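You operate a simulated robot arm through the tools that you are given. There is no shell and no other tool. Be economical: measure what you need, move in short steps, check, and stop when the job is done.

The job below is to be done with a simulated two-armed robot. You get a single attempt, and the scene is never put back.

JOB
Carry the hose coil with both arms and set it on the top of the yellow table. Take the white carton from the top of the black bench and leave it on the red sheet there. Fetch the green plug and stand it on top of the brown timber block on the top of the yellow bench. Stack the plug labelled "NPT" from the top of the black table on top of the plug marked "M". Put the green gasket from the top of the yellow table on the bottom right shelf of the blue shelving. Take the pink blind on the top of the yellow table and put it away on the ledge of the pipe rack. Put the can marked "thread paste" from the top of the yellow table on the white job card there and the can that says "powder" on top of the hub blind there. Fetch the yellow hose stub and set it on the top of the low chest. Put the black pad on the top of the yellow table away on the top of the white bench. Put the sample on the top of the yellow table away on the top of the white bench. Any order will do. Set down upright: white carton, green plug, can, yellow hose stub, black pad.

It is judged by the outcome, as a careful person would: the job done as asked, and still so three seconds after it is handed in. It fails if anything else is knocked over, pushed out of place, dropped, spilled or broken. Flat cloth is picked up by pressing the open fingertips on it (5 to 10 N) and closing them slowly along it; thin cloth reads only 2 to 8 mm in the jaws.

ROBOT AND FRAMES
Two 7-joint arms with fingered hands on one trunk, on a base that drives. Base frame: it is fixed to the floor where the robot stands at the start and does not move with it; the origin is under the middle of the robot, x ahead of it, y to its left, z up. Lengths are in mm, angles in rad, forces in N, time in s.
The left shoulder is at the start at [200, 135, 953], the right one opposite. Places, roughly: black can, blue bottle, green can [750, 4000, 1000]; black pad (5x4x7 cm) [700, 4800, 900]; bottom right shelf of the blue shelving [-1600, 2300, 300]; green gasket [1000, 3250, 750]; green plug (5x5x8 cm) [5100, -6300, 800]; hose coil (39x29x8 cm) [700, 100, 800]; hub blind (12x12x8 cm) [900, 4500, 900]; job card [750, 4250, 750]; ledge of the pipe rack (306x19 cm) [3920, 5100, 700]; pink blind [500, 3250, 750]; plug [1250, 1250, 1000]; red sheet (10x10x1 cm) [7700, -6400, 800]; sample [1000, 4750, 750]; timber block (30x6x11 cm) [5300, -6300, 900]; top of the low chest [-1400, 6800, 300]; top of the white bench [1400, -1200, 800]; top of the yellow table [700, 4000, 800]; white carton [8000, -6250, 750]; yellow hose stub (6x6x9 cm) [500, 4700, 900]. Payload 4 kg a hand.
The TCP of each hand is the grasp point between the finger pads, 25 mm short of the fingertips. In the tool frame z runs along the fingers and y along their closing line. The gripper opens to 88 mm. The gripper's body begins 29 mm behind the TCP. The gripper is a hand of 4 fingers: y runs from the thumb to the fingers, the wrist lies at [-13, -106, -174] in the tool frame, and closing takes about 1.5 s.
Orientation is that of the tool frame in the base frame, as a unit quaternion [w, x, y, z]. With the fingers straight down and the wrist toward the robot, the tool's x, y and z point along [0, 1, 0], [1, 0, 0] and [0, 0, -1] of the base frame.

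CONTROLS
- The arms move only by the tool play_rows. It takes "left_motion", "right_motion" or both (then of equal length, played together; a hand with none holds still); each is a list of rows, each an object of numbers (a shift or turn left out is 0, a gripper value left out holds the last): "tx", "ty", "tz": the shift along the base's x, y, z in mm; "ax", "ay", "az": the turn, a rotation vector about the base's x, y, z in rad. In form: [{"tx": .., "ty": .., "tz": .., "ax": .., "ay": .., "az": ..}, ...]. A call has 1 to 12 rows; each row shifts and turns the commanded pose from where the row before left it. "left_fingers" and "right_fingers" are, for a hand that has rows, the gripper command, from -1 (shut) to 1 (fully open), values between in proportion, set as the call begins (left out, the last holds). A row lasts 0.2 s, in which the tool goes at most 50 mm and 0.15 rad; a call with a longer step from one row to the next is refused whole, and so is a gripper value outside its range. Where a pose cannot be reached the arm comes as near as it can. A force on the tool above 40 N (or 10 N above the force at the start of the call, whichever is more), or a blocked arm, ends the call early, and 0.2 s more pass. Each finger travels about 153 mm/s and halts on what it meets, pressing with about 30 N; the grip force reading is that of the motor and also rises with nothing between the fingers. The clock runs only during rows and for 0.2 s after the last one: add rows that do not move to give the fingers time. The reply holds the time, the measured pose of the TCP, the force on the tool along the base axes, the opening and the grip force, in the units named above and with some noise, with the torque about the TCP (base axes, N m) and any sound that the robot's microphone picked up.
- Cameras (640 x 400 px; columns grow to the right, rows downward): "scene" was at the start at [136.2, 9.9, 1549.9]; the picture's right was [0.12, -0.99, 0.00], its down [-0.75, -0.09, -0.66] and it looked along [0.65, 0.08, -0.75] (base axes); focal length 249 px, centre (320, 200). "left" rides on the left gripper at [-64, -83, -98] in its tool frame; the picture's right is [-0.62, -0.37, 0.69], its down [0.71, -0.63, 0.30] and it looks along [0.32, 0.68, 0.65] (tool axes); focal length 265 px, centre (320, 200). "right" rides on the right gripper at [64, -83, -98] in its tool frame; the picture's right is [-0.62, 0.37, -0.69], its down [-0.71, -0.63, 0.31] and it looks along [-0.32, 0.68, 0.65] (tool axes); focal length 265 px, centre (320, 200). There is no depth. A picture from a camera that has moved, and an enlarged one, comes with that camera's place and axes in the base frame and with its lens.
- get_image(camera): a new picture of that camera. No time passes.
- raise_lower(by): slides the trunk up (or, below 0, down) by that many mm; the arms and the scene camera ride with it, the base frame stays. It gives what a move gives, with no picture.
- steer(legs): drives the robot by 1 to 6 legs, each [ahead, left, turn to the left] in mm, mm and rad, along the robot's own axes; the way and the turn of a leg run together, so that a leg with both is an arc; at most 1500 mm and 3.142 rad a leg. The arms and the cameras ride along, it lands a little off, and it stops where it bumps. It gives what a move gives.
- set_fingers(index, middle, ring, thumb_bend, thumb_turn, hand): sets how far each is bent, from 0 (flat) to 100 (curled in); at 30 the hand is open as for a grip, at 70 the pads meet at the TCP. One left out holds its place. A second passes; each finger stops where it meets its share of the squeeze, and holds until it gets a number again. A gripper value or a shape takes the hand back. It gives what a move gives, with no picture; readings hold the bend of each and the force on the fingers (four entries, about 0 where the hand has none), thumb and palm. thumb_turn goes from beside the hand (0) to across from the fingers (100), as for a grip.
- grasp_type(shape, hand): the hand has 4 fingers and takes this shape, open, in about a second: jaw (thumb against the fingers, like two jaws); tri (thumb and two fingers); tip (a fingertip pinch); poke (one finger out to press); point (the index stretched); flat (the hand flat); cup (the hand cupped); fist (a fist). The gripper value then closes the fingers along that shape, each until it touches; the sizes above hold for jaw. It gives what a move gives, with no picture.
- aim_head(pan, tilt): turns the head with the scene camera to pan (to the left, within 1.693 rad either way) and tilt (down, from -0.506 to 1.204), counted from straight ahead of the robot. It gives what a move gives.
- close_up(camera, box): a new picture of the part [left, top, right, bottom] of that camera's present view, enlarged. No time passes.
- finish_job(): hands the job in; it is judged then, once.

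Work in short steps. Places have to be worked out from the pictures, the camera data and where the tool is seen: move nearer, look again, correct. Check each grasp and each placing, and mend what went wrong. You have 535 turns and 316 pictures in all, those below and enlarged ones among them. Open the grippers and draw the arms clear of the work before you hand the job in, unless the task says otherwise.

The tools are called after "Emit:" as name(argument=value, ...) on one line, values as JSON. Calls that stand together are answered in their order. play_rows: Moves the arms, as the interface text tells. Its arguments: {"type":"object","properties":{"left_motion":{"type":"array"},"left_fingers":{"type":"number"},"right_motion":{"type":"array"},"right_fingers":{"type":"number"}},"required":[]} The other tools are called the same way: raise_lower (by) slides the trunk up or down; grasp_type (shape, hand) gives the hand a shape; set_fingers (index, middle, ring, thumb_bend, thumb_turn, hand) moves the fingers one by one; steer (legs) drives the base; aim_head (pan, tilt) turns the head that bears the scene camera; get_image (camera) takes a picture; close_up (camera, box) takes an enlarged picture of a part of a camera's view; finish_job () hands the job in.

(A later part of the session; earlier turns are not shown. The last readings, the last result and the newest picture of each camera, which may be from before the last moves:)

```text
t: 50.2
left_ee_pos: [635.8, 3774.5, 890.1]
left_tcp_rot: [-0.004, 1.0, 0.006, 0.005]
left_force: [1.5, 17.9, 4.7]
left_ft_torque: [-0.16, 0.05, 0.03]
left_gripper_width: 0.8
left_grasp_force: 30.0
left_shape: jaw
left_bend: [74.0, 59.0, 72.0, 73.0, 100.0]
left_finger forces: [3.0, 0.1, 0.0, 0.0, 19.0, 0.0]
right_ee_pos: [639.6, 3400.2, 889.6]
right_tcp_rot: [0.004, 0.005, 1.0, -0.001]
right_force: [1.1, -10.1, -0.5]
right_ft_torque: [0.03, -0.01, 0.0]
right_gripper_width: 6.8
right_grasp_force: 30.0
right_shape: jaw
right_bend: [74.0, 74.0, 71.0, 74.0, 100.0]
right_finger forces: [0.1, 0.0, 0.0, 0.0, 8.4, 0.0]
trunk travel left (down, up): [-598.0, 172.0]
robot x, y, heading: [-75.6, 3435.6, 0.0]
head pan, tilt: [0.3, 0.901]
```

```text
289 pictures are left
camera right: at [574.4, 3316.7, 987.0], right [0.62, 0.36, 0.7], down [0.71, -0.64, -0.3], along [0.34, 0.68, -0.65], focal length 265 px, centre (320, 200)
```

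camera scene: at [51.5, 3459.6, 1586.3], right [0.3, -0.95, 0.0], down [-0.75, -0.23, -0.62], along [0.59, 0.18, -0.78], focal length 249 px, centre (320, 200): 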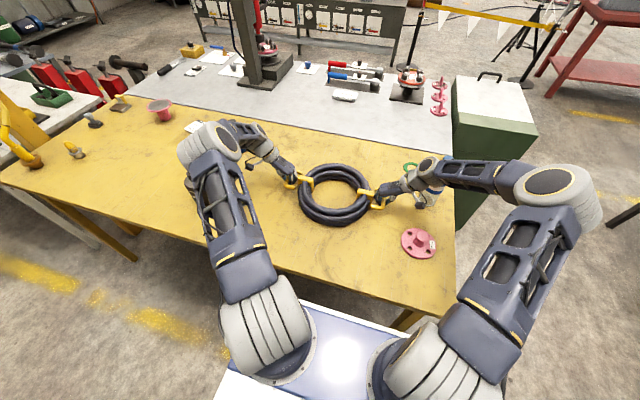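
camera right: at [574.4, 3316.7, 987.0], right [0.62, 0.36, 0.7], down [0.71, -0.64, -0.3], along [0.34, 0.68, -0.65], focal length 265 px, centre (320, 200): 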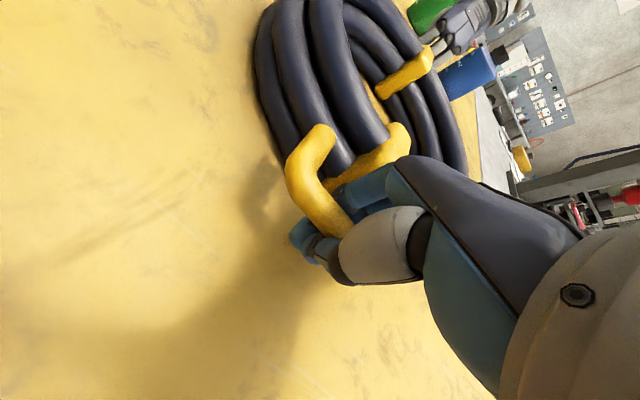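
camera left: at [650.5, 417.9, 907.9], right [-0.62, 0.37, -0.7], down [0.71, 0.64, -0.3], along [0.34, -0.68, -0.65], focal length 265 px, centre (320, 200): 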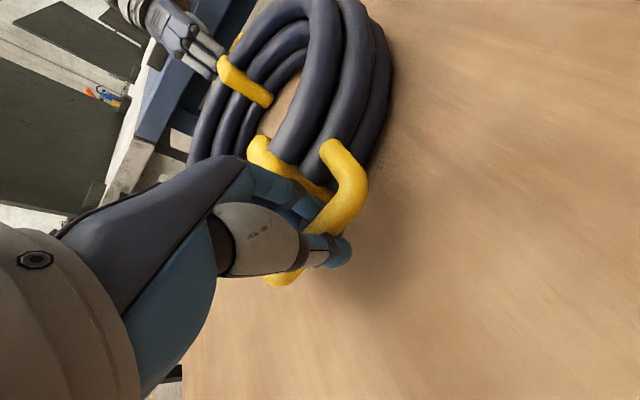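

The forces went from −5 N to about +5/0: the coil has touched down (this table is ~840 high). I lower 3 mm more and open the hands.

Emit:
play_rows(left_motion=[{"tz": -1}, {"tz": -1}, {}], right_motion=[{"tz": -2}, {"tz": -2}, {}])

Emit:
play_rows(left_motion=[{}, {}, {}, {}, {}, {}], right_motion=[{}, {}, {}, {}, {}, {}], left_fingers=-0.1, right_fingers=-0.1)

Emit:
get_image(camera="right")

Emit:
get_image(camera="left")

```text
t: 51.0
left_ee_pos: [635.7, 3774.0, 886.3]
left_tcp_rot: [-0.003, 1.0, 0.005, 0.005]
left_force: [1.3, 19.2, 8.1]
left_ft_torque: [-0.2, 0.04, 0.01]
left_gripper_width: 0.8
left_grasp_force: 29.9
left_shape: jaw
left_bend: [74.0, 59.0, 72.0, 73.0, 100.0]
left_finger forces: [0.7, 0.0, 0.1, 0.0, 15.2, 0.0]
right_ee_pos: [640.0, 3400.9, 884.3]
right_tcp_rot: [0.004, 0.004, 1.0, -0.001]
right_force: [-0.1, -3.7, 0.7]
right_ft_torque: [0.03, 0.01, -0.01]
right_gripper_width: 6.7
right_grasp_force: 29.3
right_shape: jaw
right_bend: [74.0, 75.0, 71.0, 74.0, 100.0]
right_finger forces: [0.0, 0.1, 0.1, 0.0, 2.8, 0.0]
trunk travel left (down, up): [-598.0, 172.0]
robot x, y, heading: [-79.0, 3437.8, 0.002]
head pan, tilt: [0.3, 0.901]
```

```text
t: 52.5
left_ee_pos: [635.5, 3772.3, 887.0]
left_tcp_rot: [-0.003, 1.0, 0.005, 0.005]
left_force: [-0.2, 6.0, -2.5]
left_ft_torque: [0.04, 0.04, 0.05]
left_gripper_width: 36.9
left_grasp_force: 0.1
left_shape: jaw
left_bend: [74.0, 51.0, 43.0, 71.0, 100.0]
left_finger forces: [0.1, 5.5, 0.0, 0.1, 0.1, 0.0]
right_ee_pos: [639.3, 3398.6, 884.8]
right_tcp_rot: [0.004, 0.005, 1.0, 0.0]
right_force: [0.9, -8.3, -4.3]
right_ft_torque: [-0.12, 0.04, -0.04]
right_gripper_width: 36.3
right_grasp_force: 0.1
right_shape: jaw
right_bend: [74.0, 53.0, 43.0, 71.0, 100.0]
right_finger forces: [0.0, 8.3, 0.0, 0.0, 0.0, 0.0]
trunk travel left (down, up): [-598.0, 172.0]
robot x, y, heading: [-78.1, 3435.5, 0.002]
head pan, tilt: [0.3, 0.901]
```

```text
288 pictures are left
camera right: at [574.3, 3316.0, 982.7], right [0.62, 0.36, 0.7], down [0.71, -0.64, -0.3], along [0.34, 0.68, -0.65], focal length 265 px, centre (320, 200)
```

right: 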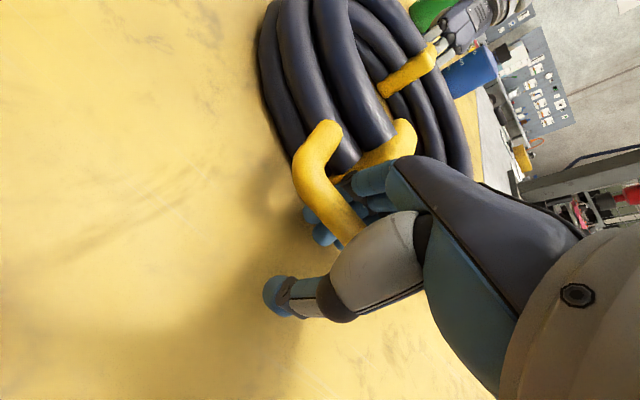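

```text
287 pictures are left
camera left: at [569.3, 3855.9, 986.0], right [-0.62, 0.37, -0.7], down [0.71, 0.64, -0.29], along [0.34, -0.68, -0.66], focal length 265 px, centre (320, 200)
```

left: 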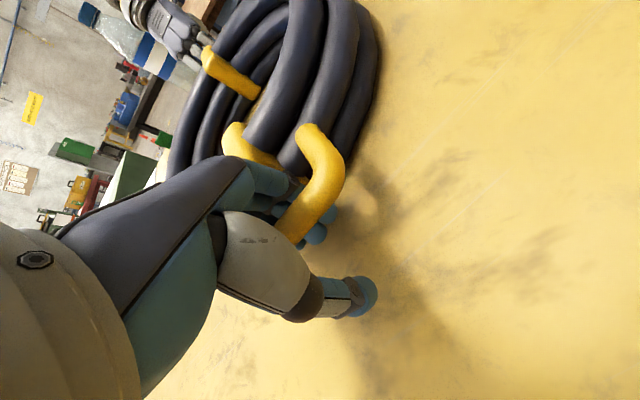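

Both open with the middle fingers lightly touching the clamps. I ease outward 4 mm and lift straight up.

Emit:
play_rows(left_motion=[{"ty": 4}, {"tz": 10}, {"tz": 15}, {"tz": 25}, {"tz": 30}, {"tz": 40}, {"tz": 40}], right_motion=[{"ty": -4}, {"tz": 10}, {"tz": 15}, {"tz": 25}, {"tz": 30}, {"tz": 40}, {"tz": 40}])

Emit:
get_image(camera="scene")

```text
t: 54.0
left_ee_pos: [635.6, 3778.4, 1047.2]
left_tcp_rot: [-0.003, 1.0, 0.004, 0.004]
left_force: [0.2, 0.9, -0.3]
left_ft_torque: [0.02, 0.01, 0.01]
left_gripper_width: 39.3
left_grasp_force: 0.1
left_shape: jaw
left_bend: [74.0, 46.0, 43.0, 71.0, 100.0]
left_finger forces: [0.0, 0.0, 0.0, 0.0, 0.0, 0.0]
right_ee_pos: [641.9, 3397.3, 1045.4]
right_tcp_rot: [0.004, 0.004, 1.0, -0.001]
right_force: [-0.2, 0.4, -0.8]
right_ft_torque: [-0.01, 0.03, -0.01]
right_gripper_width: 39.1
right_grasp_force: 0.2
right_shape: jaw
right_bend: [74.0, 47.0, 43.0, 71.0, 100.0]
right_finger forces: [0.0, 0.0, 0.0, 0.0, 0.0, 0.1]
trunk travel left (down, up): [-598.0, 172.0]
robot x, y, heading: [-76.2, 3438.0, 0.004]
head pan, tilt: [0.3, 0.901]
```

```text
286 pictures are left
camera scene: at [51.9, 3459.4, 1586.2], right [0.3, -0.95, 0.0], down [-0.75, -0.23, -0.62], along [0.59, 0.18, -0.78], focal length 249 px, centre (320, 200)
```

scene: 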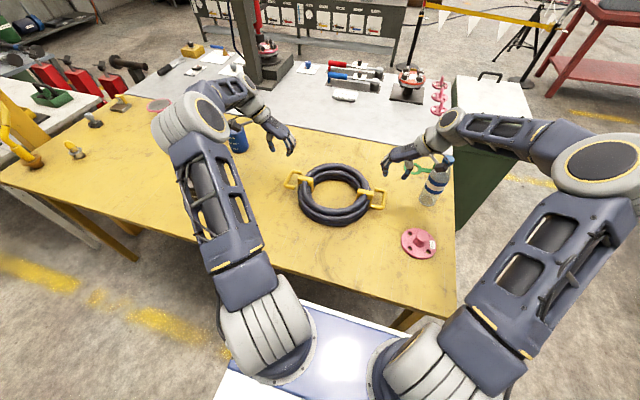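

Coil is set on the table. I return both hands to the standard orientation, drawn in toward home.

Emit:
play_rows(left_motion=[{"tx": -16, "ty": 1, "tz": 6, "az": 0.1428}, {"tx": -16, "ty": 1, "tz": 6, "az": 0.1428}, {"tx": -16, "ty": 1, "tz": 6, "az": 0.1428}, {"tx": -16, "ty": 1, "tz": 6, "az": 0.1428}, {"tx": -16, "ty": 1, "tz": 6, "az": 0.1428}, {"tx": -16, "ty": 1, "tz": 6, "az": 0.1428}, {"tx": -16, "ty": 1, "tz": 6, "az": 0.1428}, {"tx": -16, "ty": 1, "tz": 6, "az": 0.1428}, {"tx": -16, "ty": 1, "tz": 6, "az": 0.1428}, {"tx": -16, "ty": 1, "tz": 6, "az": 0.1428}, {"tx": -16, "ty": 1, "tz": 6, "az": 0.1428}], right_motion=[{"tx": -16, "ty": -6, "tz": 6, "az": -0.1428}, {"tx": -16, "ty": -6, "tz": 6, "az": -0.1428}, {"tx": -16, "ty": -6, "tz": 6, "az": -0.1428}, {"tx": -16, "ty": -6, "tz": 6, "az": -0.1428}, {"tx": -16, "ty": -6, "tz": 6, "az": -0.1428}, {"tx": -16, "ty": -6, "tz": 6, "az": -0.1428}, {"tx": -16, "ty": -6, "tz": 6, "az": -0.1428}, {"tx": -16, "ty": -6, "tz": 6, "az": -0.1428}, {"tx": -16, "ty": -6, "tz": 6, "az": -0.1428}, {"tx": -16, "ty": -6, "tz": 6, "az": -0.1428}, {"tx": -16, "ty": -6, "tz": 6, "az": -0.1428}], left_fingers=1, right_fingers=1)

Emit:
aim_head(pan=-0.2, tilt=0.8)

Emit:
get_image(camera="scene")

```text
t: 56.5
left_ee_pos: [459.4, 3789.7, 1114.4]
left_tcp_rot: [-0.005, 0.703, 0.711, 0.002]
left_force: [0.1, 0.3, -0.1]
left_ft_torque: [-0.03, 0.01, 0.01]
left_gripper_width: 87.9
left_grasp_force: 0.0
left_shape: jaw
left_bend: [30.0, 30.0, 30.0, 30.0, 98.0]
left_finger forces: [0.0, 0.1, 0.0, 0.0, 0.1, 0.1]
right_ee_pos: [463.3, 3342.2, 1101.5]
right_tcp_rot: [-0.027, 0.667, 0.744, -0.016]
right_force: [0.8, -0.5, 0.4]
right_ft_torque: [-0.05, 0.02, -0.01]
right_gripper_width: 88.1
right_grasp_force: 0.1
right_shape: jaw
right_bend: [30.0, 30.0, 30.0, 30.0, 98.0]
right_finger forces: [0.0, 0.1, 0.0, 0.1, 0.0, 0.0]
right hand out of reach, approached as far as the arm can: row 11
trunk travel left (down, up): [-598.0, 172.0]
robot x, y, heading: [-77.9, 3436.2, 0.002]
head pan, tilt: [0.3, 0.901]
```

```text
t: 57.4
left_ee_pos: [458.5, 3788.8, 1113.1]
left_tcp_rot: [-0.005, 0.704, 0.71, 0.001]
left_force: [-0.2, -0.3, -0.3]
left_ft_torque: [0.03, -0.01, 0.01]
left_gripper_width: 87.8
left_grasp_force: 0.0
left_shape: jaw
left_bend: [30.0, 30.0, 30.0, 30.0, 98.0]
left_finger forces: [0.0, 0.1, 0.0, 0.0, 0.0, 0.1]
right_ee_pos: [464.2, 3341.0, 1101.8]
right_tcp_rot: [-0.026, 0.667, 0.745, -0.015]
right_force: [0.6, 0.7, 0.1]
right_ft_torque: [0.05, 0.0, 0.01]
right_gripper_width: 87.8
right_grasp_force: 0.1
right_shape: jaw
right_bend: [30.0, 30.0, 30.0, 30.0, 98.0]
right_finger forces: [0.0, 0.0, 0.1, 0.1, 0.0, 0.0]
trunk travel left (down, up): [-598.0, 172.0]
robot x, y, heading: [-83.7, 3430.5, -0.0]
head pan, tilt: [-0.201, 0.799]
```

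```text
285 pictures are left
camera scene: at [58.5, 3421.1, 1594.2], right [-0.2, -0.98, 0.0], down [-0.7, 0.14, -0.7], along [0.68, -0.14, -0.72], focal length 249 px, centre (320, 200)
```

scene: 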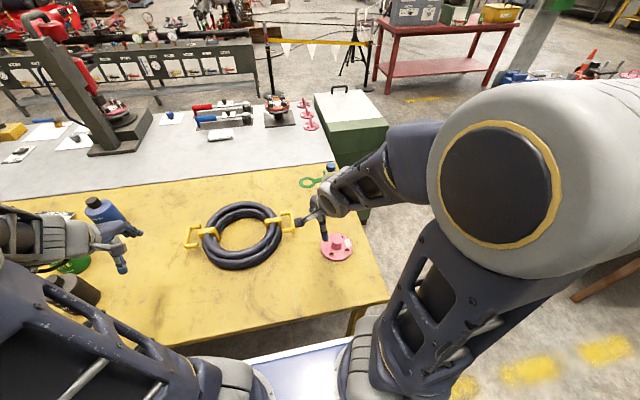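

Pink blind at ≈[528,3267], green gasket ring at ≈[890,3296]. I'll take the blind with the right hand first; move above it and look.

Emit:
close_up(camera="scene", box=[270, 150, 390, 270])

Emit:
play_rows(right_motion=[{"tx": 30, "ty": -30, "tz": 0}, {"tx": 20, "ty": -20, "tz": -20}, {"tx": 12, "ty": -14, "tz": -30}, {"tz": -40}, {}])

Emit:
get_image(camera="right")

```text
3.33 times, centred on (330, 210) of scene
camera zoom: at [58.5, 3421.1, 1594.2], right [-0.2, -0.98, 0.0], down [-0.7, 0.14, -0.7], along [0.68, -0.14, -0.72], focal length 829 px, centre (287, 167)
```

zoom: 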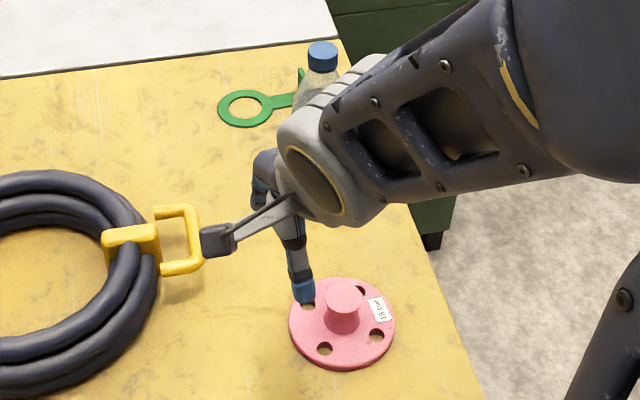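

```text
t: 58.8
left_ee_pos: [458.7, 3788.3, 1114.7]
left_tcp_rot: [-0.005, 0.703, 0.711, 0.001]
left_force: [0.3, 0.7, 0.5]
left_ft_torque: [0.01, 0.01, -0.03]
left_gripper_width: 88.0
left_grasp_force: 0.1
left_shape: jaw
left_bend: [30.0, 30.0, 30.0, 30.0, 98.0]
left_finger forces: [0.0, 0.0, 0.1, 0.0, 0.0, 0.0]
right_ee_pos: [500.9, 3212.4, 1043.8]
right_tcp_rot: [-0.006, 0.774, 0.634, 0.006]
right_force: [0.0, 0.5, -0.1]
right_ft_torque: [-0.02, 0.01, 0.02]
right_gripper_width: 88.2
right_grasp_force: 0.0
right_shape: jaw
right_bend: [30.0, 30.0, 30.0, 30.0, 98.0]
right_finger forces: [0.0, 0.0, 0.0, 0.1, 0.1, 0.0]
right hand out of reach, approached as far as the arm can: row 2, 3
trunk travel left (down, up): [-598.0, 172.0]
robot x, y, heading: [-77.4, 3435.8, 0.003]
head pan, tilt: [-0.201, 0.799]
stopped in row 5 (right hand): the arm was blocked; the commanded pose is now the measured one
```

```text
283 pictures are left
camera right: at [432.0, 3289.5, 1143.9], right [0.24, -0.69, 0.68], down [-0.76, -0.57, -0.32], along [0.61, -0.44, -0.66], focal length 265 px, centre (320, 200)
```

right: 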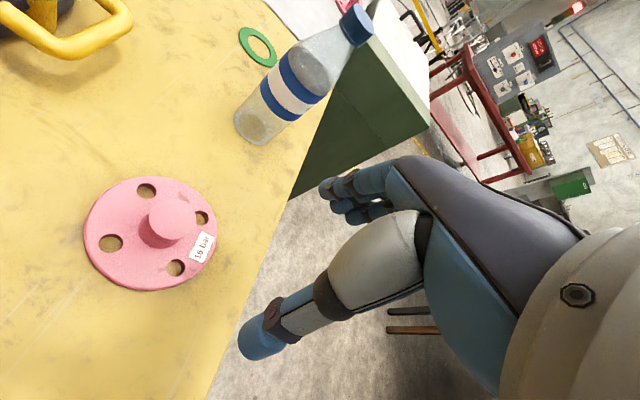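

The arm is cramped that close; the knob is at [527,3270]. I back up 100 mm and re-approach with yaw corrected.

Emit:
steer(legs=[[-100, 0, 0]])

Emit:
play_rows(right_motion=[{"tx": 25, "ty": 12, "tz": 0, "az": 0.1}, {"tx": 25, "ty": 12, "tz": -10, "az": 0.1}, {"tx": 25, "ty": 12, "tz": -20}, {"tx": 25, "ty": 12, "tz": -20}, {"tx": 26, "ty": 10, "tz": -20}, {}])

Emit:
get_image(camera="right")

```text
t: 59.9
left_ee_pos: [358.9, 3789.2, 1114.8]
left_tcp_rot: [-0.006, 0.704, 0.71, 0.0]
left_force: [0.0, 0.6, -0.5]
left_ft_torque: [0.04, -0.02, -0.01]
left_gripper_width: 87.7
left_grasp_force: 0.0
left_shape: jaw
left_bend: [30.0, 30.0, 30.0, 30.0, 98.0]
left_finger forces: [0.0, 0.1, 0.0, 0.1, 0.0, 0.1]
right_ee_pos: [400.2, 3211.4, 1044.5]
right_tcp_rot: [-0.005, 0.774, 0.633, 0.006]
right_force: [0.4, 0.5, 0.4]
right_ft_torque: [-0.01, 0.0, -0.02]
right_gripper_width: 88.0
right_grasp_force: 0.1
right_shape: jaw
right_bend: [30.0, 30.0, 30.0, 30.0, 98.0]
right_finger forces: [0.0, 0.0, 0.1, 0.0, 0.0, 0.1]
trunk travel left (down, up): [-598.0, 172.0]
robot x, y, heading: [-177.5, 3435.0, 0.002]
head pan, tilt: [-0.201, 0.799]
```

```text
t: 61.3
left_ee_pos: [359.3, 3788.5, 1113.6]
left_tcp_rot: [-0.005, 0.704, 0.71, 0.001]
left_force: [-0.4, -0.1, 0.3]
left_ft_torque: [0.01, 0.0, 0.02]
left_gripper_width: 87.8
left_grasp_force: 0.0
left_shape: jaw
left_bend: [30.0, 30.0, 30.0, 30.0, 98.0]
left_finger forces: [0.1, 0.0, 0.0, 0.0, 0.0, 0.0]
right_ee_pos: [526.0, 3271.0, 972.7]
right_tcp_rot: [-0.006, 0.707, 0.707, 0.007]
right_force: [-0.3, -0.3, 0.9]
right_ft_torque: [0.0, 0.05, 0.01]
right_gripper_width: 88.0
right_grasp_force: 0.2
right_shape: jaw
right_bend: [30.0, 30.0, 30.0, 30.0, 98.0]
right_finger forces: [0.0, 0.1, 0.0, 0.0, 0.0, 0.0]
trunk travel left (down, up): [-598.0, 172.0]
robot x, y, heading: [-181.5, 3435.8, 0.005]
head pan, tilt: [-0.201, 0.799]
```

```text
282 pictures are left
camera right: at [443.4, 3332.7, 1072.6], right [0.37, -0.63, 0.68], down [-0.63, -0.71, -0.32], along [0.68, -0.31, -0.66], focal length 265 px, centre (320, 200)
```

right: 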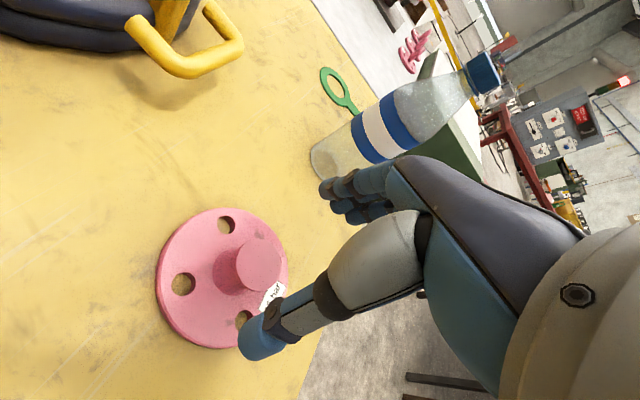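

Knob at ≈[535,3265], 35 mm wide, top ≈890. Descending to TCP 884.

Emit:
play_rows(right_motion=[{"tx": 9, "ty": -5, "tz": -20}, {"tz": -30}, {"tz": -20}, {"tz": -12}, {"tz": -6}, {}])

Emit:
get_image(camera="right")

```text
t: 62.7
left_ee_pos: [358.9, 3789.2, 1113.9]
left_tcp_rot: [-0.005, 0.704, 0.71, 0.001]
left_force: [0.1, 0.1, -0.2]
left_ft_torque: [-0.01, 0.02, 0.02]
left_gripper_width: 87.7
left_grasp_force: 0.0
left_shape: jaw
left_bend: [30.0, 30.0, 30.0, 30.0, 98.0]
left_finger forces: [0.0, 0.0, 0.0, 0.0, 0.0, 0.1]
right_ee_pos: [535.4, 3265.0, 887.5]
right_tcp_rot: [-0.007, 0.708, 0.707, 0.006]
right_force: [0.2, 0.0, 0.0]
right_ft_torque: [-0.01, 0.02, 0.0]
right_gripper_width: 87.8
right_grasp_force: 0.0
right_shape: jaw
right_bend: [30.0, 30.0, 30.0, 30.0, 98.0]
right_finger forces: [0.0, 0.0, 0.1, 0.0, 0.1, 0.1]
trunk travel left (down, up): [-598.0, 172.0]
robot x, y, heading: [-180.8, 3433.8, -0.004]
head pan, tilt: [-0.201, 0.799]
```

```text
281 pictures are left
camera right: at [451.7, 3326.5, 986.5], right [0.37, -0.63, 0.68], down [-0.63, -0.71, -0.32], along [0.68, -0.31, -0.66], focal length 265 px, centre (320, 200)
```

right: 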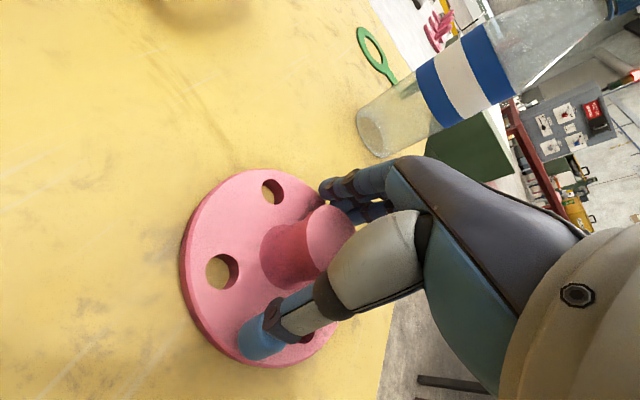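

The knob top is right at TCP level, centered. Lower 12 mm more and close.

Emit:
play_rows(right_motion=[{"tz": -6}, {"tz": -6}, {}])

Emit:
play_rows(right_motion=[{}, {}, {}, {}, {}, {}, {}, {}], right_fingers=-1)

Emit:
play_rows(right_motion=[{"tz": 10}, {"tz": 20}, {"tz": 30}, {"tz": 40}, {}])

Emit:
get_image(camera="right")

```text
t: 63.6
left_ee_pos: [358.6, 3789.4, 1113.4]
left_tcp_rot: [-0.005, 0.705, 0.709, 0.0]
left_force: [0.3, -0.1, -0.3]
left_ft_torque: [0.01, -0.01, 0.02]
left_gripper_width: 88.2
left_grasp_force: 0.0
left_shape: jaw
left_bend: [30.0, 30.0, 30.0, 30.0, 98.0]
left_finger forces: [0.1, 0.1, 0.1, 0.0, 0.0, 0.0]
right_ee_pos: [540.5, 3265.3, 881.7]
right_tcp_rot: [0.0, 0.706, 0.708, 0.012]
right_force: [2.5, 0.7, 13.8]
right_ft_torque: [0.0, 0.75, -0.02]
right_gripper_width: 88.1
right_grasp_force: 0.1
right_shape: jaw
right_bend: [30.0, 30.0, 30.0, 23.0, 97.0]
right_finger forces: [0.4, 0.0, 0.0, 0.0, 14.1, 0.0]
trunk travel left (down, up): [-598.0, 172.0]
robot x, y, heading: [-181.7, 3433.8, -0.002]
head pan, tilt: [-0.201, 0.799]
stopped in row 3 (right hand): the force on the tool passed its limit at 42 N (the readings are from after the stop); the commanded pose is now the measured one
```

```text
t: 64.2
left_ee_pos: [358.4, 3789.1, 1114.9]
left_tcp_rot: [-0.006, 0.704, 0.711, 0.002]
left_force: [1.0, 0.3, 0.1]
left_ft_torque: [-0.02, 0.04, 0.0]
left_gripper_width: 88.1
left_grasp_force: 0.0
left_shape: jaw
left_bend: [30.0, 30.0, 30.0, 30.0, 98.0]
left_finger forces: [0.0, 0.0, 0.0, 0.0, 0.0, 0.2]
right_ee_pos: [543.1, 3262.9, 886.0]
right_tcp_rot: [0.004, 0.707, 0.707, 0.017]
right_force: [-15.3, -0.7, 44.1]
right_ft_torque: [0.15, 1.15, 0.02]
right_gripper_width: 36.8
right_grasp_force: 29.7
right_shape: jaw
right_bend: [75.0, 50.0, 42.0, 75.0, 100.0]
right_finger forces: [8.5, 0.1, 0.0, 0.0, 53.8, 0.0]
trunk travel left (down, up): [-598.0, 172.0]
robot x, y, heading: [-182.4, 3435.9, 0.0]
head pan, tilt: [-0.201, 0.799]
stopped in row 3 (right hand): the force on the tool passed its limit at 46 N (the readings are from after the stop); the commanded pose is now the measured one
```

```text
t: 65.5
left_ee_pos: [358.1, 3788.1, 1114.6]
left_tcp_rot: [-0.005, 0.704, 0.71, 0.001]
left_force: [1.0, -0.3, -0.2]
left_ft_torque: [0.02, 0.0, 0.0]
left_gripper_width: 88.0
left_grasp_force: 0.0
left_shape: jaw
left_bend: [30.0, 30.0, 30.0, 30.0, 98.0]
left_finger forces: [0.0, 0.0, 0.0, 0.1, 0.0, 0.0]
right_ee_pos: [541.2, 3265.5, 983.7]
right_tcp_rot: [0.001, 0.707, 0.707, 0.013]
right_force: [0.6, 0.1, -7.4]
right_ft_torque: [-0.02, 0.02, 0.04]
right_gripper_width: 33.6
right_grasp_force: 30.5
right_shape: jaw
right_bend: [74.0, 49.0, 42.0, 75.0, 100.0]
right_finger forces: [11.3, 1.4, 0.0, 0.1, 12.5, 0.0]
trunk travel left (down, up): [-598.0, 172.0]
robot x, y, heading: [-182.2, 3436.3, 0.001]
head pan, tilt: [-0.201, 0.799]
```

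```text
280 pictures are left
camera right: at [456.0, 3326.8, 1081.3], right [0.35, -0.63, 0.69], down [-0.62, -0.71, -0.33], along [0.7, -0.31, -0.65], focal length 265 px, centre (320, 200)
```

right: 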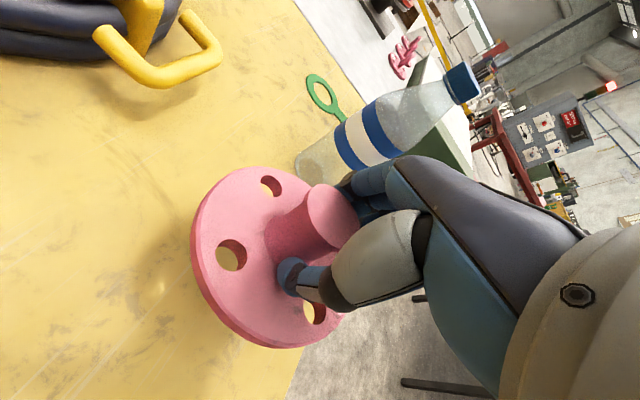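

Blind is held (≈0.75 kg). Now raise it well above the bottle, then drive forward to fetch the gasket (ring ≈[898,3311], tab toward −y) with the left hand.

Emit:
play_rows(right_motion=[{"tz": 40}, {"tz": 40}, {"tz": 40, "ty": -15}, {"tz": 40, "ty": -15}, {"tz": 30, "ty": -15}, {}])

Emit:
steer(legs=[[160, 0, 0]])

Emit:
get_image(camera="left")

Emit:
get_image(camera="scene")

```text
t: 66.8
left_ee_pos: [359.5, 3788.7, 1115.2]
left_tcp_rot: [-0.006, 0.704, 0.71, 0.001]
left_force: [-0.3, 0.1, -0.1]
left_ft_torque: [-0.01, 0.0, -0.03]
left_gripper_width: 88.1
left_grasp_force: 0.1
left_shape: jaw
left_bend: [30.0, 30.0, 30.0, 30.0, 98.0]
left_finger forces: [0.0, 0.1, 0.0, 0.0, 0.0, 0.0]
right_ee_pos: [544.3, 3221.3, 1172.2]
right_tcp_rot: [0.002, 0.707, 0.707, 0.014]
right_force: [0.0, -0.2, -7.3]
right_ft_torque: [-0.01, 0.03, -0.01]
right_gripper_width: 33.5
right_grasp_force: 29.8
right_shape: jaw
right_bend: [74.0, 49.0, 42.0, 75.0, 100.0]
right_finger forces: [11.4, 1.3, 0.0, 0.1, 11.6, 0.0]
trunk travel left (down, up): [-598.0, 172.0]
robot x, y, heading: [-183.5, 3435.8, -0.006]
head pan, tilt: [-0.201, 0.799]
```

```text
t: 68.2
left_ee_pos: [515.9, 3786.6, 1115.0]
left_tcp_rot: [-0.006, 0.705, 0.709, 0.001]
left_force: [-0.6, 1.3, -0.4]
left_ft_torque: [0.0, -0.01, -0.01]
left_gripper_width: 87.5
left_grasp_force: 0.3
left_shape: jaw
left_bend: [30.0, 30.0, 30.0, 30.0, 98.0]
left_finger forces: [0.0, 0.0, 0.1, 0.0, 0.0, 0.0]
right_ee_pos: [699.2, 3217.2, 1172.3]
right_tcp_rot: [0.002, 0.709, 0.705, 0.014]
right_force: [-0.1, 0.0, -8.0]
right_ft_torque: [-0.04, 0.05, -0.02]
right_gripper_width: 33.1
right_grasp_force: 30.2
right_shape: jaw
right_bend: [74.0, 49.0, 42.0, 75.0, 100.0]
right_finger forces: [11.3, 1.4, 0.0, 0.0, 11.9, 0.0]
trunk travel left (down, up): [-598.0, 172.0]
robot x, y, heading: [-22.1, 3436.1, 0.002]
head pan, tilt: [-0.201, 0.799]
```

```text
279 pictures are left
camera left: at [435.0, 3721.1, 1213.7], right [-0.37, -0.62, -0.7], down [-0.64, 0.71, -0.29], along [0.68, 0.33, -0.66], focal length 265 px, centre (320, 200)
```

left: 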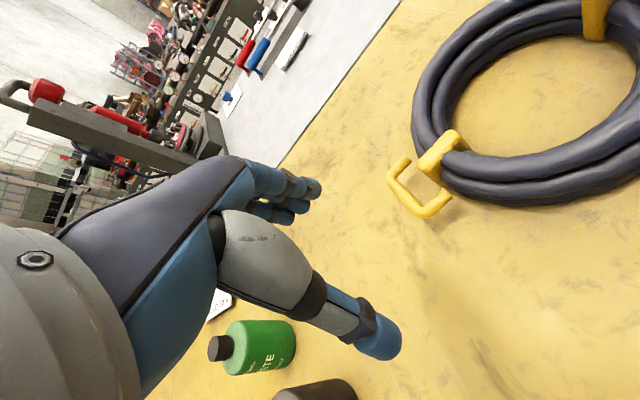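

```text
278 pictures are left
camera scene: at [115.1, 3419.9, 1594.2], right [-0.2, -0.98, 0.0], down [-0.7, 0.15, -0.7], along [0.68, -0.14, -0.72], focal length 249 px, centre (320, 200)
```

scene: 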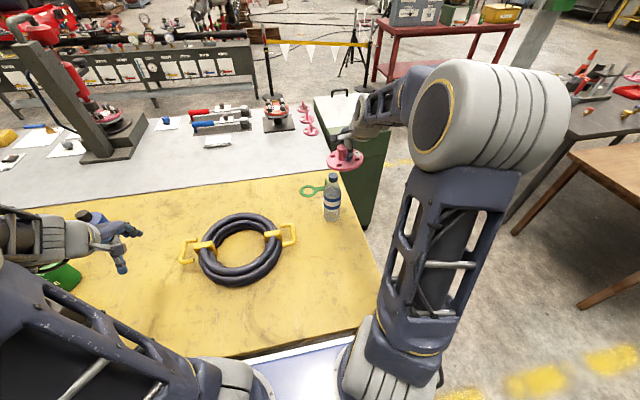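

Move the blind a bit further right, put the left hand into the fingertip-pinch shape, and move it toward the gasket.

Emit:
grasp_type(hand="left", shape="tip")

Emit:
play_rows(left_motion=[{"tx": 29, "ty": -38, "az": -0.1}, {"tx": 29, "ty": -38, "az": -0.1}, {"tx": 29, "ty": -38, "az": -0.1}, {"tx": 29, "ty": -38, "az": -0.1}, {"tx": 29, "ty": -38, "az": -0.1}, {"tx": 29, "ty": -38}, {"tx": 29, "ty": -38}, {"tx": 29, "ty": -38}, {"tx": 29, "ty": -38}, {"tx": 29, "ty": -38, "tz": -20}, {"tx": 30, "ty": -38, "tz": -30}, {"tx": 30, "ty": -38, "tz": -30}], right_motion=[{"ty": -15}, {"ty": -15}, {"ty": -15}, {"ty": -15}, {"ty": -15}, {}, {}, {}, {}, {}, {}, {}])

Emit:
get_image(camera="left")

Emit:
get_image(camera="scene")

```text
t: 69.2
left_ee_pos: [517.3, 3785.9, 1114.9]
left_tcp_rot: [-0.006, 0.705, 0.709, 0.0]
left_force: [1.1, -0.4, 0.7]
left_ft_torque: [0.01, -0.04, -0.02]
left_gripper_width: 88.1
left_grasp_force: 0.1
left_shape: tip
left_bend: [30.0, 98.0, 99.0, 30.0, 98.0]
left_finger forces: [0.0, 0.0, 0.1, 0.0, 0.0, 0.0]
right_ee_pos: [698.9, 3217.2, 1172.2]
right_tcp_rot: [0.002, 0.709, 0.705, 0.014]
right_force: [0.0, -0.7, -8.2]
right_ft_torque: [-0.04, 0.05, 0.02]
right_gripper_width: 33.7
right_grasp_force: 29.4
right_shape: jaw
right_bend: [74.0, 49.0, 42.0, 75.0, 100.0]
right_finger forces: [11.5, 1.3, 0.1, 0.0, 11.9, 0.1]
trunk travel left (down, up): [-598.0, 172.0]
robot x, y, heading: [-18.5, 3432.2, 0.002]
head pan, tilt: [-0.201, 0.799]
```

```text
refused: row 10 steps farther than a row can; nothing moved
```

```text
277 pictures are left
camera left: at [435.0, 3721.1, 1213.7], right [-0.37, -0.62, -0.7], down [-0.64, 0.71, -0.29], along [0.68, 0.33, -0.65], focal length 265 px, centre (320, 200)
```

left: 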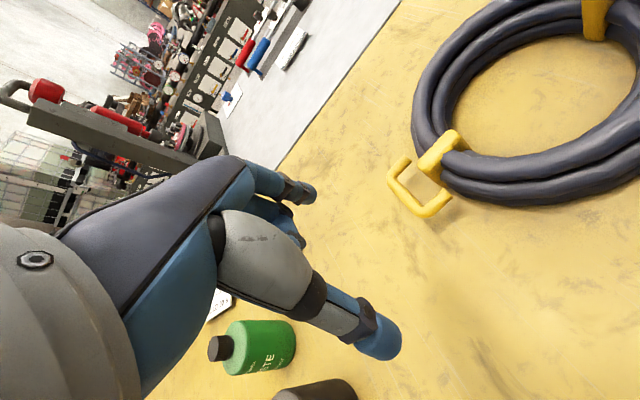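

```text
276 pictures are left
camera scene: at [115.1, 3419.9, 1594.2], right [-0.2, -0.98, 0.0], down [-0.7, 0.15, -0.7], along [0.68, -0.14, -0.72], focal length 249 px, centre (320, 200)
```

scene: 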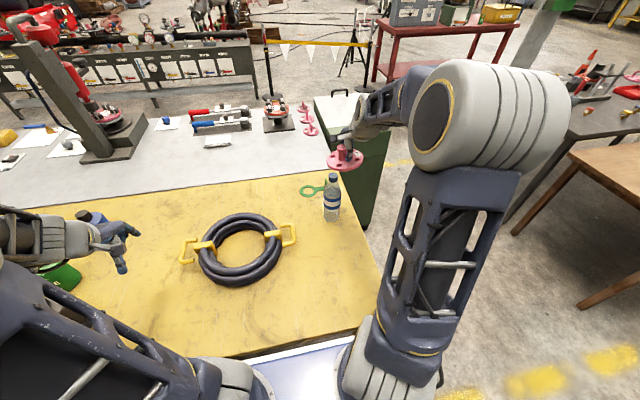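

Row length exceeded the limit; replay with in-limit steps.

Emit:
play_rows(left_motion=[{"tx": 29, "ty": -38, "az": -0.1}, {"tx": 29, "ty": -38, "az": -0.1}, {"tx": 29, "ty": -38, "az": -0.1}, {"tx": 29, "ty": -38, "az": -0.1}, {"tx": 29, "ty": -38, "az": -0.1}, {"tx": 29, "ty": -38}, {"tx": 29, "ty": -38}, {"tx": 29, "ty": -38}, {"tx": 29, "ty": -38}, {"tx": 29, "ty": -38}, {"tx": 29, "ty": -38}, {"tx": 29, "ty": -38}], right_motion=[{"ty": -15}, {"ty": -15}, {"ty": -15}, {"ty": -15}, {"ty": -15}, {}, {}, {}, {}, {}, {}, {}])

Emit:
get_image(camera="left")

```text
t: 71.8
left_ee_pos: [867.8, 3328.7, 1112.3]
left_tcp_rot: [-0.006, 0.858, 0.513, 0.003]
left_force: [-0.5, 0.5, 0.7]
left_ft_torque: [-0.04, -0.02, 0.02]
left_gripper_width: 88.1
left_grasp_force: 0.1
left_shape: tip
left_bend: [30.0, 98.0, 99.0, 30.0, 98.0]
left_finger forces: [0.1, 0.0, 0.0, 0.1, 0.1, 0.0]
right_ee_pos: [701.5, 3142.9, 1172.1]
right_tcp_rot: [0.001, 0.708, 0.706, 0.014]
right_force: [-0.2, 0.6, -7.6]
right_ft_torque: [-0.06, 0.04, -0.01]
right_gripper_width: 33.3
right_grasp_force: 30.1
right_shape: jaw
right_bend: [74.0, 49.0, 42.0, 75.0, 100.0]
right_finger forces: [11.2, 1.1, 0.1, 0.0, 11.6, 0.0]
trunk travel left (down, up): [-598.0, 172.0]
robot x, y, heading: [-19.9, 3431.6, -0.01]
head pan, tilt: [-0.201, 0.799]
```

```text
275 pictures are left
camera left: at [763.5, 3310.3, 1211.7], right [-0.62, -0.36, -0.7], down [-0.22, 0.93, -0.29], along [0.76, -0.03, -0.66], focal length 265 px, centre (320, 200)
```

left: 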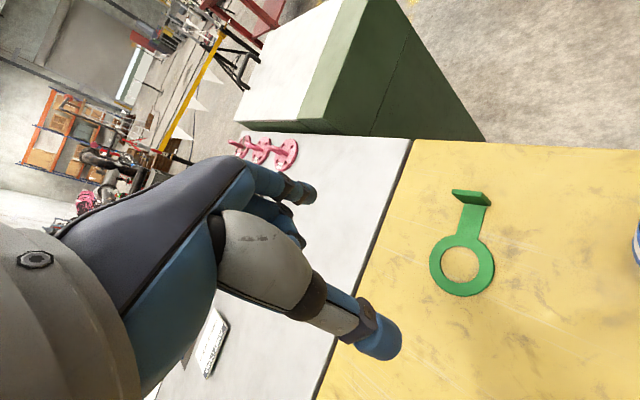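

The gasket's tab ends in an upright flap at ≈[902,3227], normal along y — best gripped from the table's right end. I retract the left hand, then drive round to face +y at that end.

Emit:
play_rows(left_motion=[{"tz": 40, "ty": 20}, {"tx": -20, "ty": 36, "az": 0.1}, {"tx": -20, "ty": 36, "az": 0.1}, {"tx": -20, "ty": 36, "az": 0.1}, {"tx": -20, "ty": 36, "az": 0.1}, {"tx": -20, "ty": 36, "az": 0.1}, {"tx": -20, "ty": 36}, {}])

Emit:
steer(legs=[[-330, 0, 0], [0, -1000, 0], [0, 0, 1.571]])

Emit:
aim_head(pan=-0.5, tilt=0.6)

Emit:
get_image(camera="scene")

```text
t: 73.5
left_ee_pos: [745.9, 3566.1, 1151.9]
left_tcp_rot: [-0.005, 0.705, 0.709, 0.002]
left_force: [-1.4, -0.3, 0.3]
left_ft_torque: [0.02, -0.02, -0.01]
left_gripper_width: 87.9
left_grasp_force: 0.0
left_shape: tip
left_bend: [30.0, 98.0, 99.0, 30.0, 98.0]
left_finger forces: [0.0, 0.1, 0.0, 0.1, 0.1, 0.0]
right_ee_pos: [702.3, 3143.1, 1172.2]
right_tcp_rot: [0.001, 0.709, 0.705, 0.014]
right_force: [-0.7, 0.3, -9.7]
right_ft_torque: [0.0, 0.08, -0.01]
right_gripper_width: 33.2
right_grasp_force: 30.3
right_shape: jaw
right_bend: [74.0, 49.0, 42.0, 75.0, 100.0]
right_finger forces: [11.2, 1.1, 0.0, 0.0, 11.4, 0.0]
trunk travel left (down, up): [-598.0, 172.0]
robot x, y, heading: [-23.8, 3434.5, -0.003]
head pan, tilt: [-0.201, 0.799]
```

```text
t: 84.4
left_ee_pos: [-496.0, 3186.9, 1152.4]
left_tcp_rot: [-0.004, -0.012, 1.0, -0.003]
left_force: [0.5, -0.6, 0.5]
left_ft_torque: [0.0, 0.0, 0.0]
left_gripper_width: 88.2
left_grasp_force: 0.0
left_shape: tip
left_bend: [30.0, 98.0, 99.0, 30.0, 98.0]
left_finger forces: [0.0, 0.0, 0.0, 0.0, 0.0, 0.0]
right_ee_pos: [-70.4, 3149.0, 1173.1]
right_tcp_rot: [-0.009, -0.007, 1.0, 0.011]
right_force: [0.1, 0.2, -7.7]
right_ft_torque: [-0.04, -0.07, -0.01]
right_gripper_width: 33.0
right_grasp_force: 30.0
right_shape: jaw
right_bend: [74.0, 49.0, 42.0, 76.0, 100.0]
right_finger forces: [10.7, 0.7, 0.0, 0.1, 11.0, 0.1]
trunk travel left (down, up): [-598.0, 172.0]
robot x, y, heading: [-346.4, 2423.4, 1.584]
head pan, tilt: [-0.201, 0.799]
```

```text
t: 85.2
left_ee_pos: [-496.1, 3187.2, 1154.2]
left_tcp_rot: [-0.004, -0.013, 1.0, -0.003]
left_force: [0.1, 0.0, 0.1]
left_ft_torque: [-0.02, -0.03, 0.02]
left_gripper_width: 88.0
left_grasp_force: 0.0
left_shape: tip
left_bend: [30.0, 98.0, 99.0, 30.0, 98.0]
left_finger forces: [0.1, 0.0, 0.0, 0.0, 0.0, 0.1]
right_ee_pos: [-71.5, 3150.5, 1170.6]
right_tcp_rot: [-0.009, -0.007, 1.0, 0.01]
right_force: [0.3, -0.1, -8.3]
right_ft_torque: [-0.06, -0.03, 0.02]
right_gripper_width: 32.9
right_grasp_force: 29.8
right_shape: jaw
right_bend: [74.0, 49.0, 42.0, 76.0, 100.0]
right_finger forces: [10.9, 0.7, 0.0, 0.0, 11.2, 0.1]
trunk travel left (down, up): [-598.0, 172.0]
robot x, y, heading: [-347.7, 2422.4, 1.585]
head pan, tilt: [-0.499, 0.6]
```

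```text
274 pictures are left
camera scene: at [-310.7, 2560.3, 1611.0], right [0.89, -0.46, 0.0], down [-0.26, -0.5, -0.82], along [0.38, 0.73, -0.57], focal length 249 px, centre (320, 200)
```

scene: 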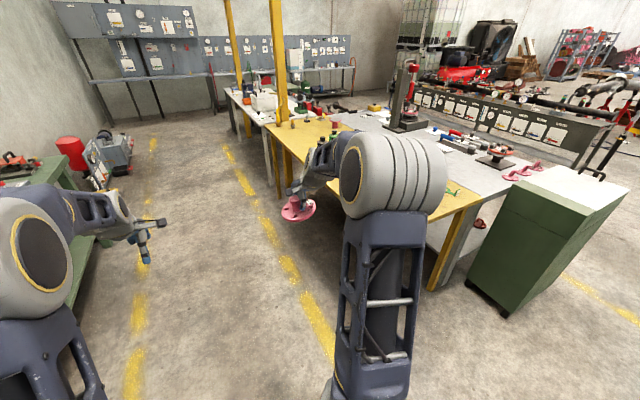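

Cabinet corner at [1240,2818], table end ≈3150. I strafe right to x≈880 with small heading fix.

Emit:
steer(legs=[[0, 0, -0.014], [20, -1220, 0]])

Emit:
aim_head(pan=0.0, tilt=0.85)

Emit:
get_image(camera="scene")

Emit:
get_image(camera="left")

```text
t: 91.9
left_ee_pos: [774.1, 3214.0, 1153.5]
left_tcp_rot: [-0.004, -0.007, 1.0, -0.003]
left_force: [-0.1, -0.4, 0.7]
left_ft_torque: [0.0, 0.0, 0.0]
left_gripper_width: 88.0
left_grasp_force: 0.0
left_shape: tip
left_bend: [30.0, 98.0, 99.0, 30.0, 98.0]
left_finger forces: [0.0, 0.0, 0.0, 0.1, 0.1, 0.0]
right_ee_pos: [1197.3, 3173.3, 1171.4]
right_tcp_rot: [-0.009, -0.003, 1.0, 0.011]
right_force: [0.1, 1.0, -8.1]
right_ft_torque: [-0.04, 0.0, -0.03]
right_gripper_width: 33.2
right_grasp_force: 30.2
right_shape: jaw
right_bend: [74.0, 49.0, 42.0, 76.0, 100.0]
right_finger forces: [10.8, 0.8, 0.0, 0.1, 10.8, 0.0]
trunk travel left (down, up): [-598.0, 172.0]
robot x, y, heading: [913.0, 2445.0, 1.58]
head pan, tilt: [-0.499, 0.6]
```

```text
t: 92.8
left_ee_pos: [774.1, 3213.2, 1153.3]
left_tcp_rot: [-0.004, -0.007, 1.0, -0.004]
left_force: [0.1, 0.1, 0.4]
left_ft_torque: [0.03, -0.01, -0.01]
left_gripper_width: 88.0
left_grasp_force: 0.1
left_shape: tip
left_bend: [30.0, 98.0, 99.0, 30.0, 98.0]
left_finger forces: [0.0, 0.1, 0.1, 0.0, 0.1, 0.0]
right_ee_pos: [1197.8, 3173.3, 1173.0]
right_tcp_rot: [-0.009, -0.003, 1.0, 0.011]
right_force: [-0.7, -0.7, -8.4]
right_ft_torque: [-0.01, -0.01, -0.01]
right_gripper_width: 32.9
right_grasp_force: 30.2
right_shape: jaw
right_bend: [74.0, 49.0, 42.0, 76.0, 100.0]
right_finger forces: [10.8, 0.8, 0.1, 0.0, 11.0, 0.1]
trunk travel left (down, up): [-598.0, 172.0]
robot x, y, heading: [911.2, 2448.4, 1.576]
head pan, tilt: [0.0, 0.85]
```

```text
273 pictures are left
camera scene: at [910.0, 2585.8, 1590.2], right [1.0, 0.01, 0.0], down [0.0, -0.75, -0.66], along [0.0, 0.66, -0.75], focal length 249 px, centre (320, 200)
```

scene: 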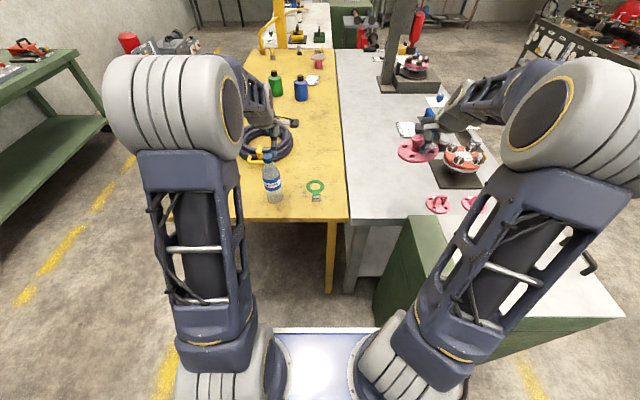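

```text
272 pictures are left
camera left: at [840.4, 3132.5, 1252.5], right [0.62, -0.36, -0.7], down [-0.71, -0.64, -0.29], along [-0.34, 0.67, -0.65], focal length 265 px, centre (320, 200)
```

left: 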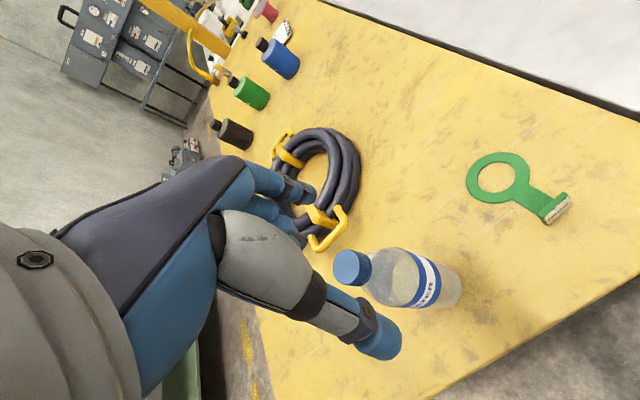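

Flap ≈[897,3236], 35 mm wide along x. I shift the left hand over it, then descend partway.

Emit:
play_rows(left_motion=[{"tx": 41, "ty": 8}, {"tx": 41, "ty": 8}, {"tx": 41, "ty": 7}, {"tz": -45}, {"tz": -45}, {"tz": -45}, {"tz": -45}, {"tz": -20}, {}])

Emit:
get_image(camera="left")

Emit:
close_up(camera="scene", box=[240, 130, 400, 230])

```text
t: 94.8
left_ee_pos: [897.0, 3235.3, 953.2]
left_tcp_rot: [-0.003, -0.007, 1.0, -0.002]
left_force: [-0.9, -0.3, 0.2]
left_ft_torque: [-0.02, 0.01, 0.02]
left_gripper_width: 88.1
left_grasp_force: 0.1
left_shape: tip
left_bend: [30.0, 98.0, 99.0, 30.0, 98.0]
left_finger forces: [0.1, 0.1, 0.0, 0.1, 0.1, 0.1]
right_ee_pos: [1198.1, 3172.6, 1171.7]
right_tcp_rot: [-0.008, -0.003, 1.0, 0.01]
right_force: [0.3, -0.2, -8.3]
right_ft_torque: [-0.05, -0.08, -0.01]
right_gripper_width: 33.1
right_grasp_force: 30.2
right_shape: jaw
right_bend: [74.0, 49.0, 42.0, 76.0, 100.0]
right_finger forces: [10.8, 0.9, 0.0, 0.0, 10.8, 0.0]
trunk travel left (down, up): [-598.0, 172.0]
robot x, y, heading: [910.2, 2445.8, 1.579]
head pan, tilt: [0.0, 0.85]
```

```text
271 pictures are left
camera left: at [963.6, 3155.2, 1052.4], right [0.62, -0.36, -0.7], down [-0.71, -0.64, -0.29], along [-0.34, 0.68, -0.65], focal length 265 px, centre (320, 200)
```

left: 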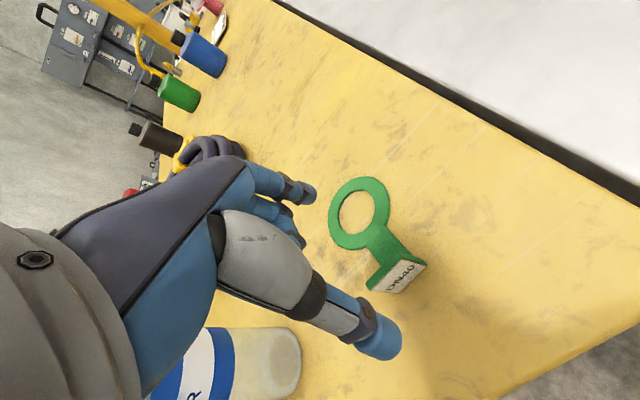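

```text
4.00 times, centred on (320, 180) of scene
camera zoom: at [910.0, 2585.7, 1590.2], right [1.0, 0.01, 0.0], down [0.0, -0.75, -0.66], along [0.0, 0.66, -0.75], focal length 995 px, centre (320, 280)
```

zoom: 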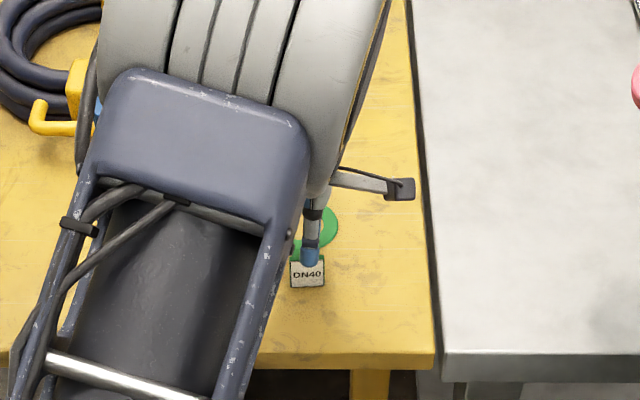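

Let me zoom in the left camera to measure the flap accurately.

Emit:
close_up(camera="left", box=[310, 160, 470, 310])

```text
2.67 times, centred on (390, 235) of left
camera zoom: at [963.6, 3155.2, 1052.4], right [0.62, -0.36, -0.7], down [-0.71, -0.64, -0.29], along [-0.34, 0.68, -0.65], focal length 708 px, centre (133, 107)
```

zoom: 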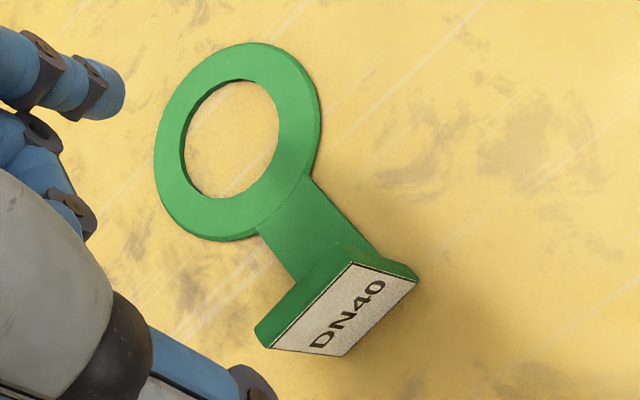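

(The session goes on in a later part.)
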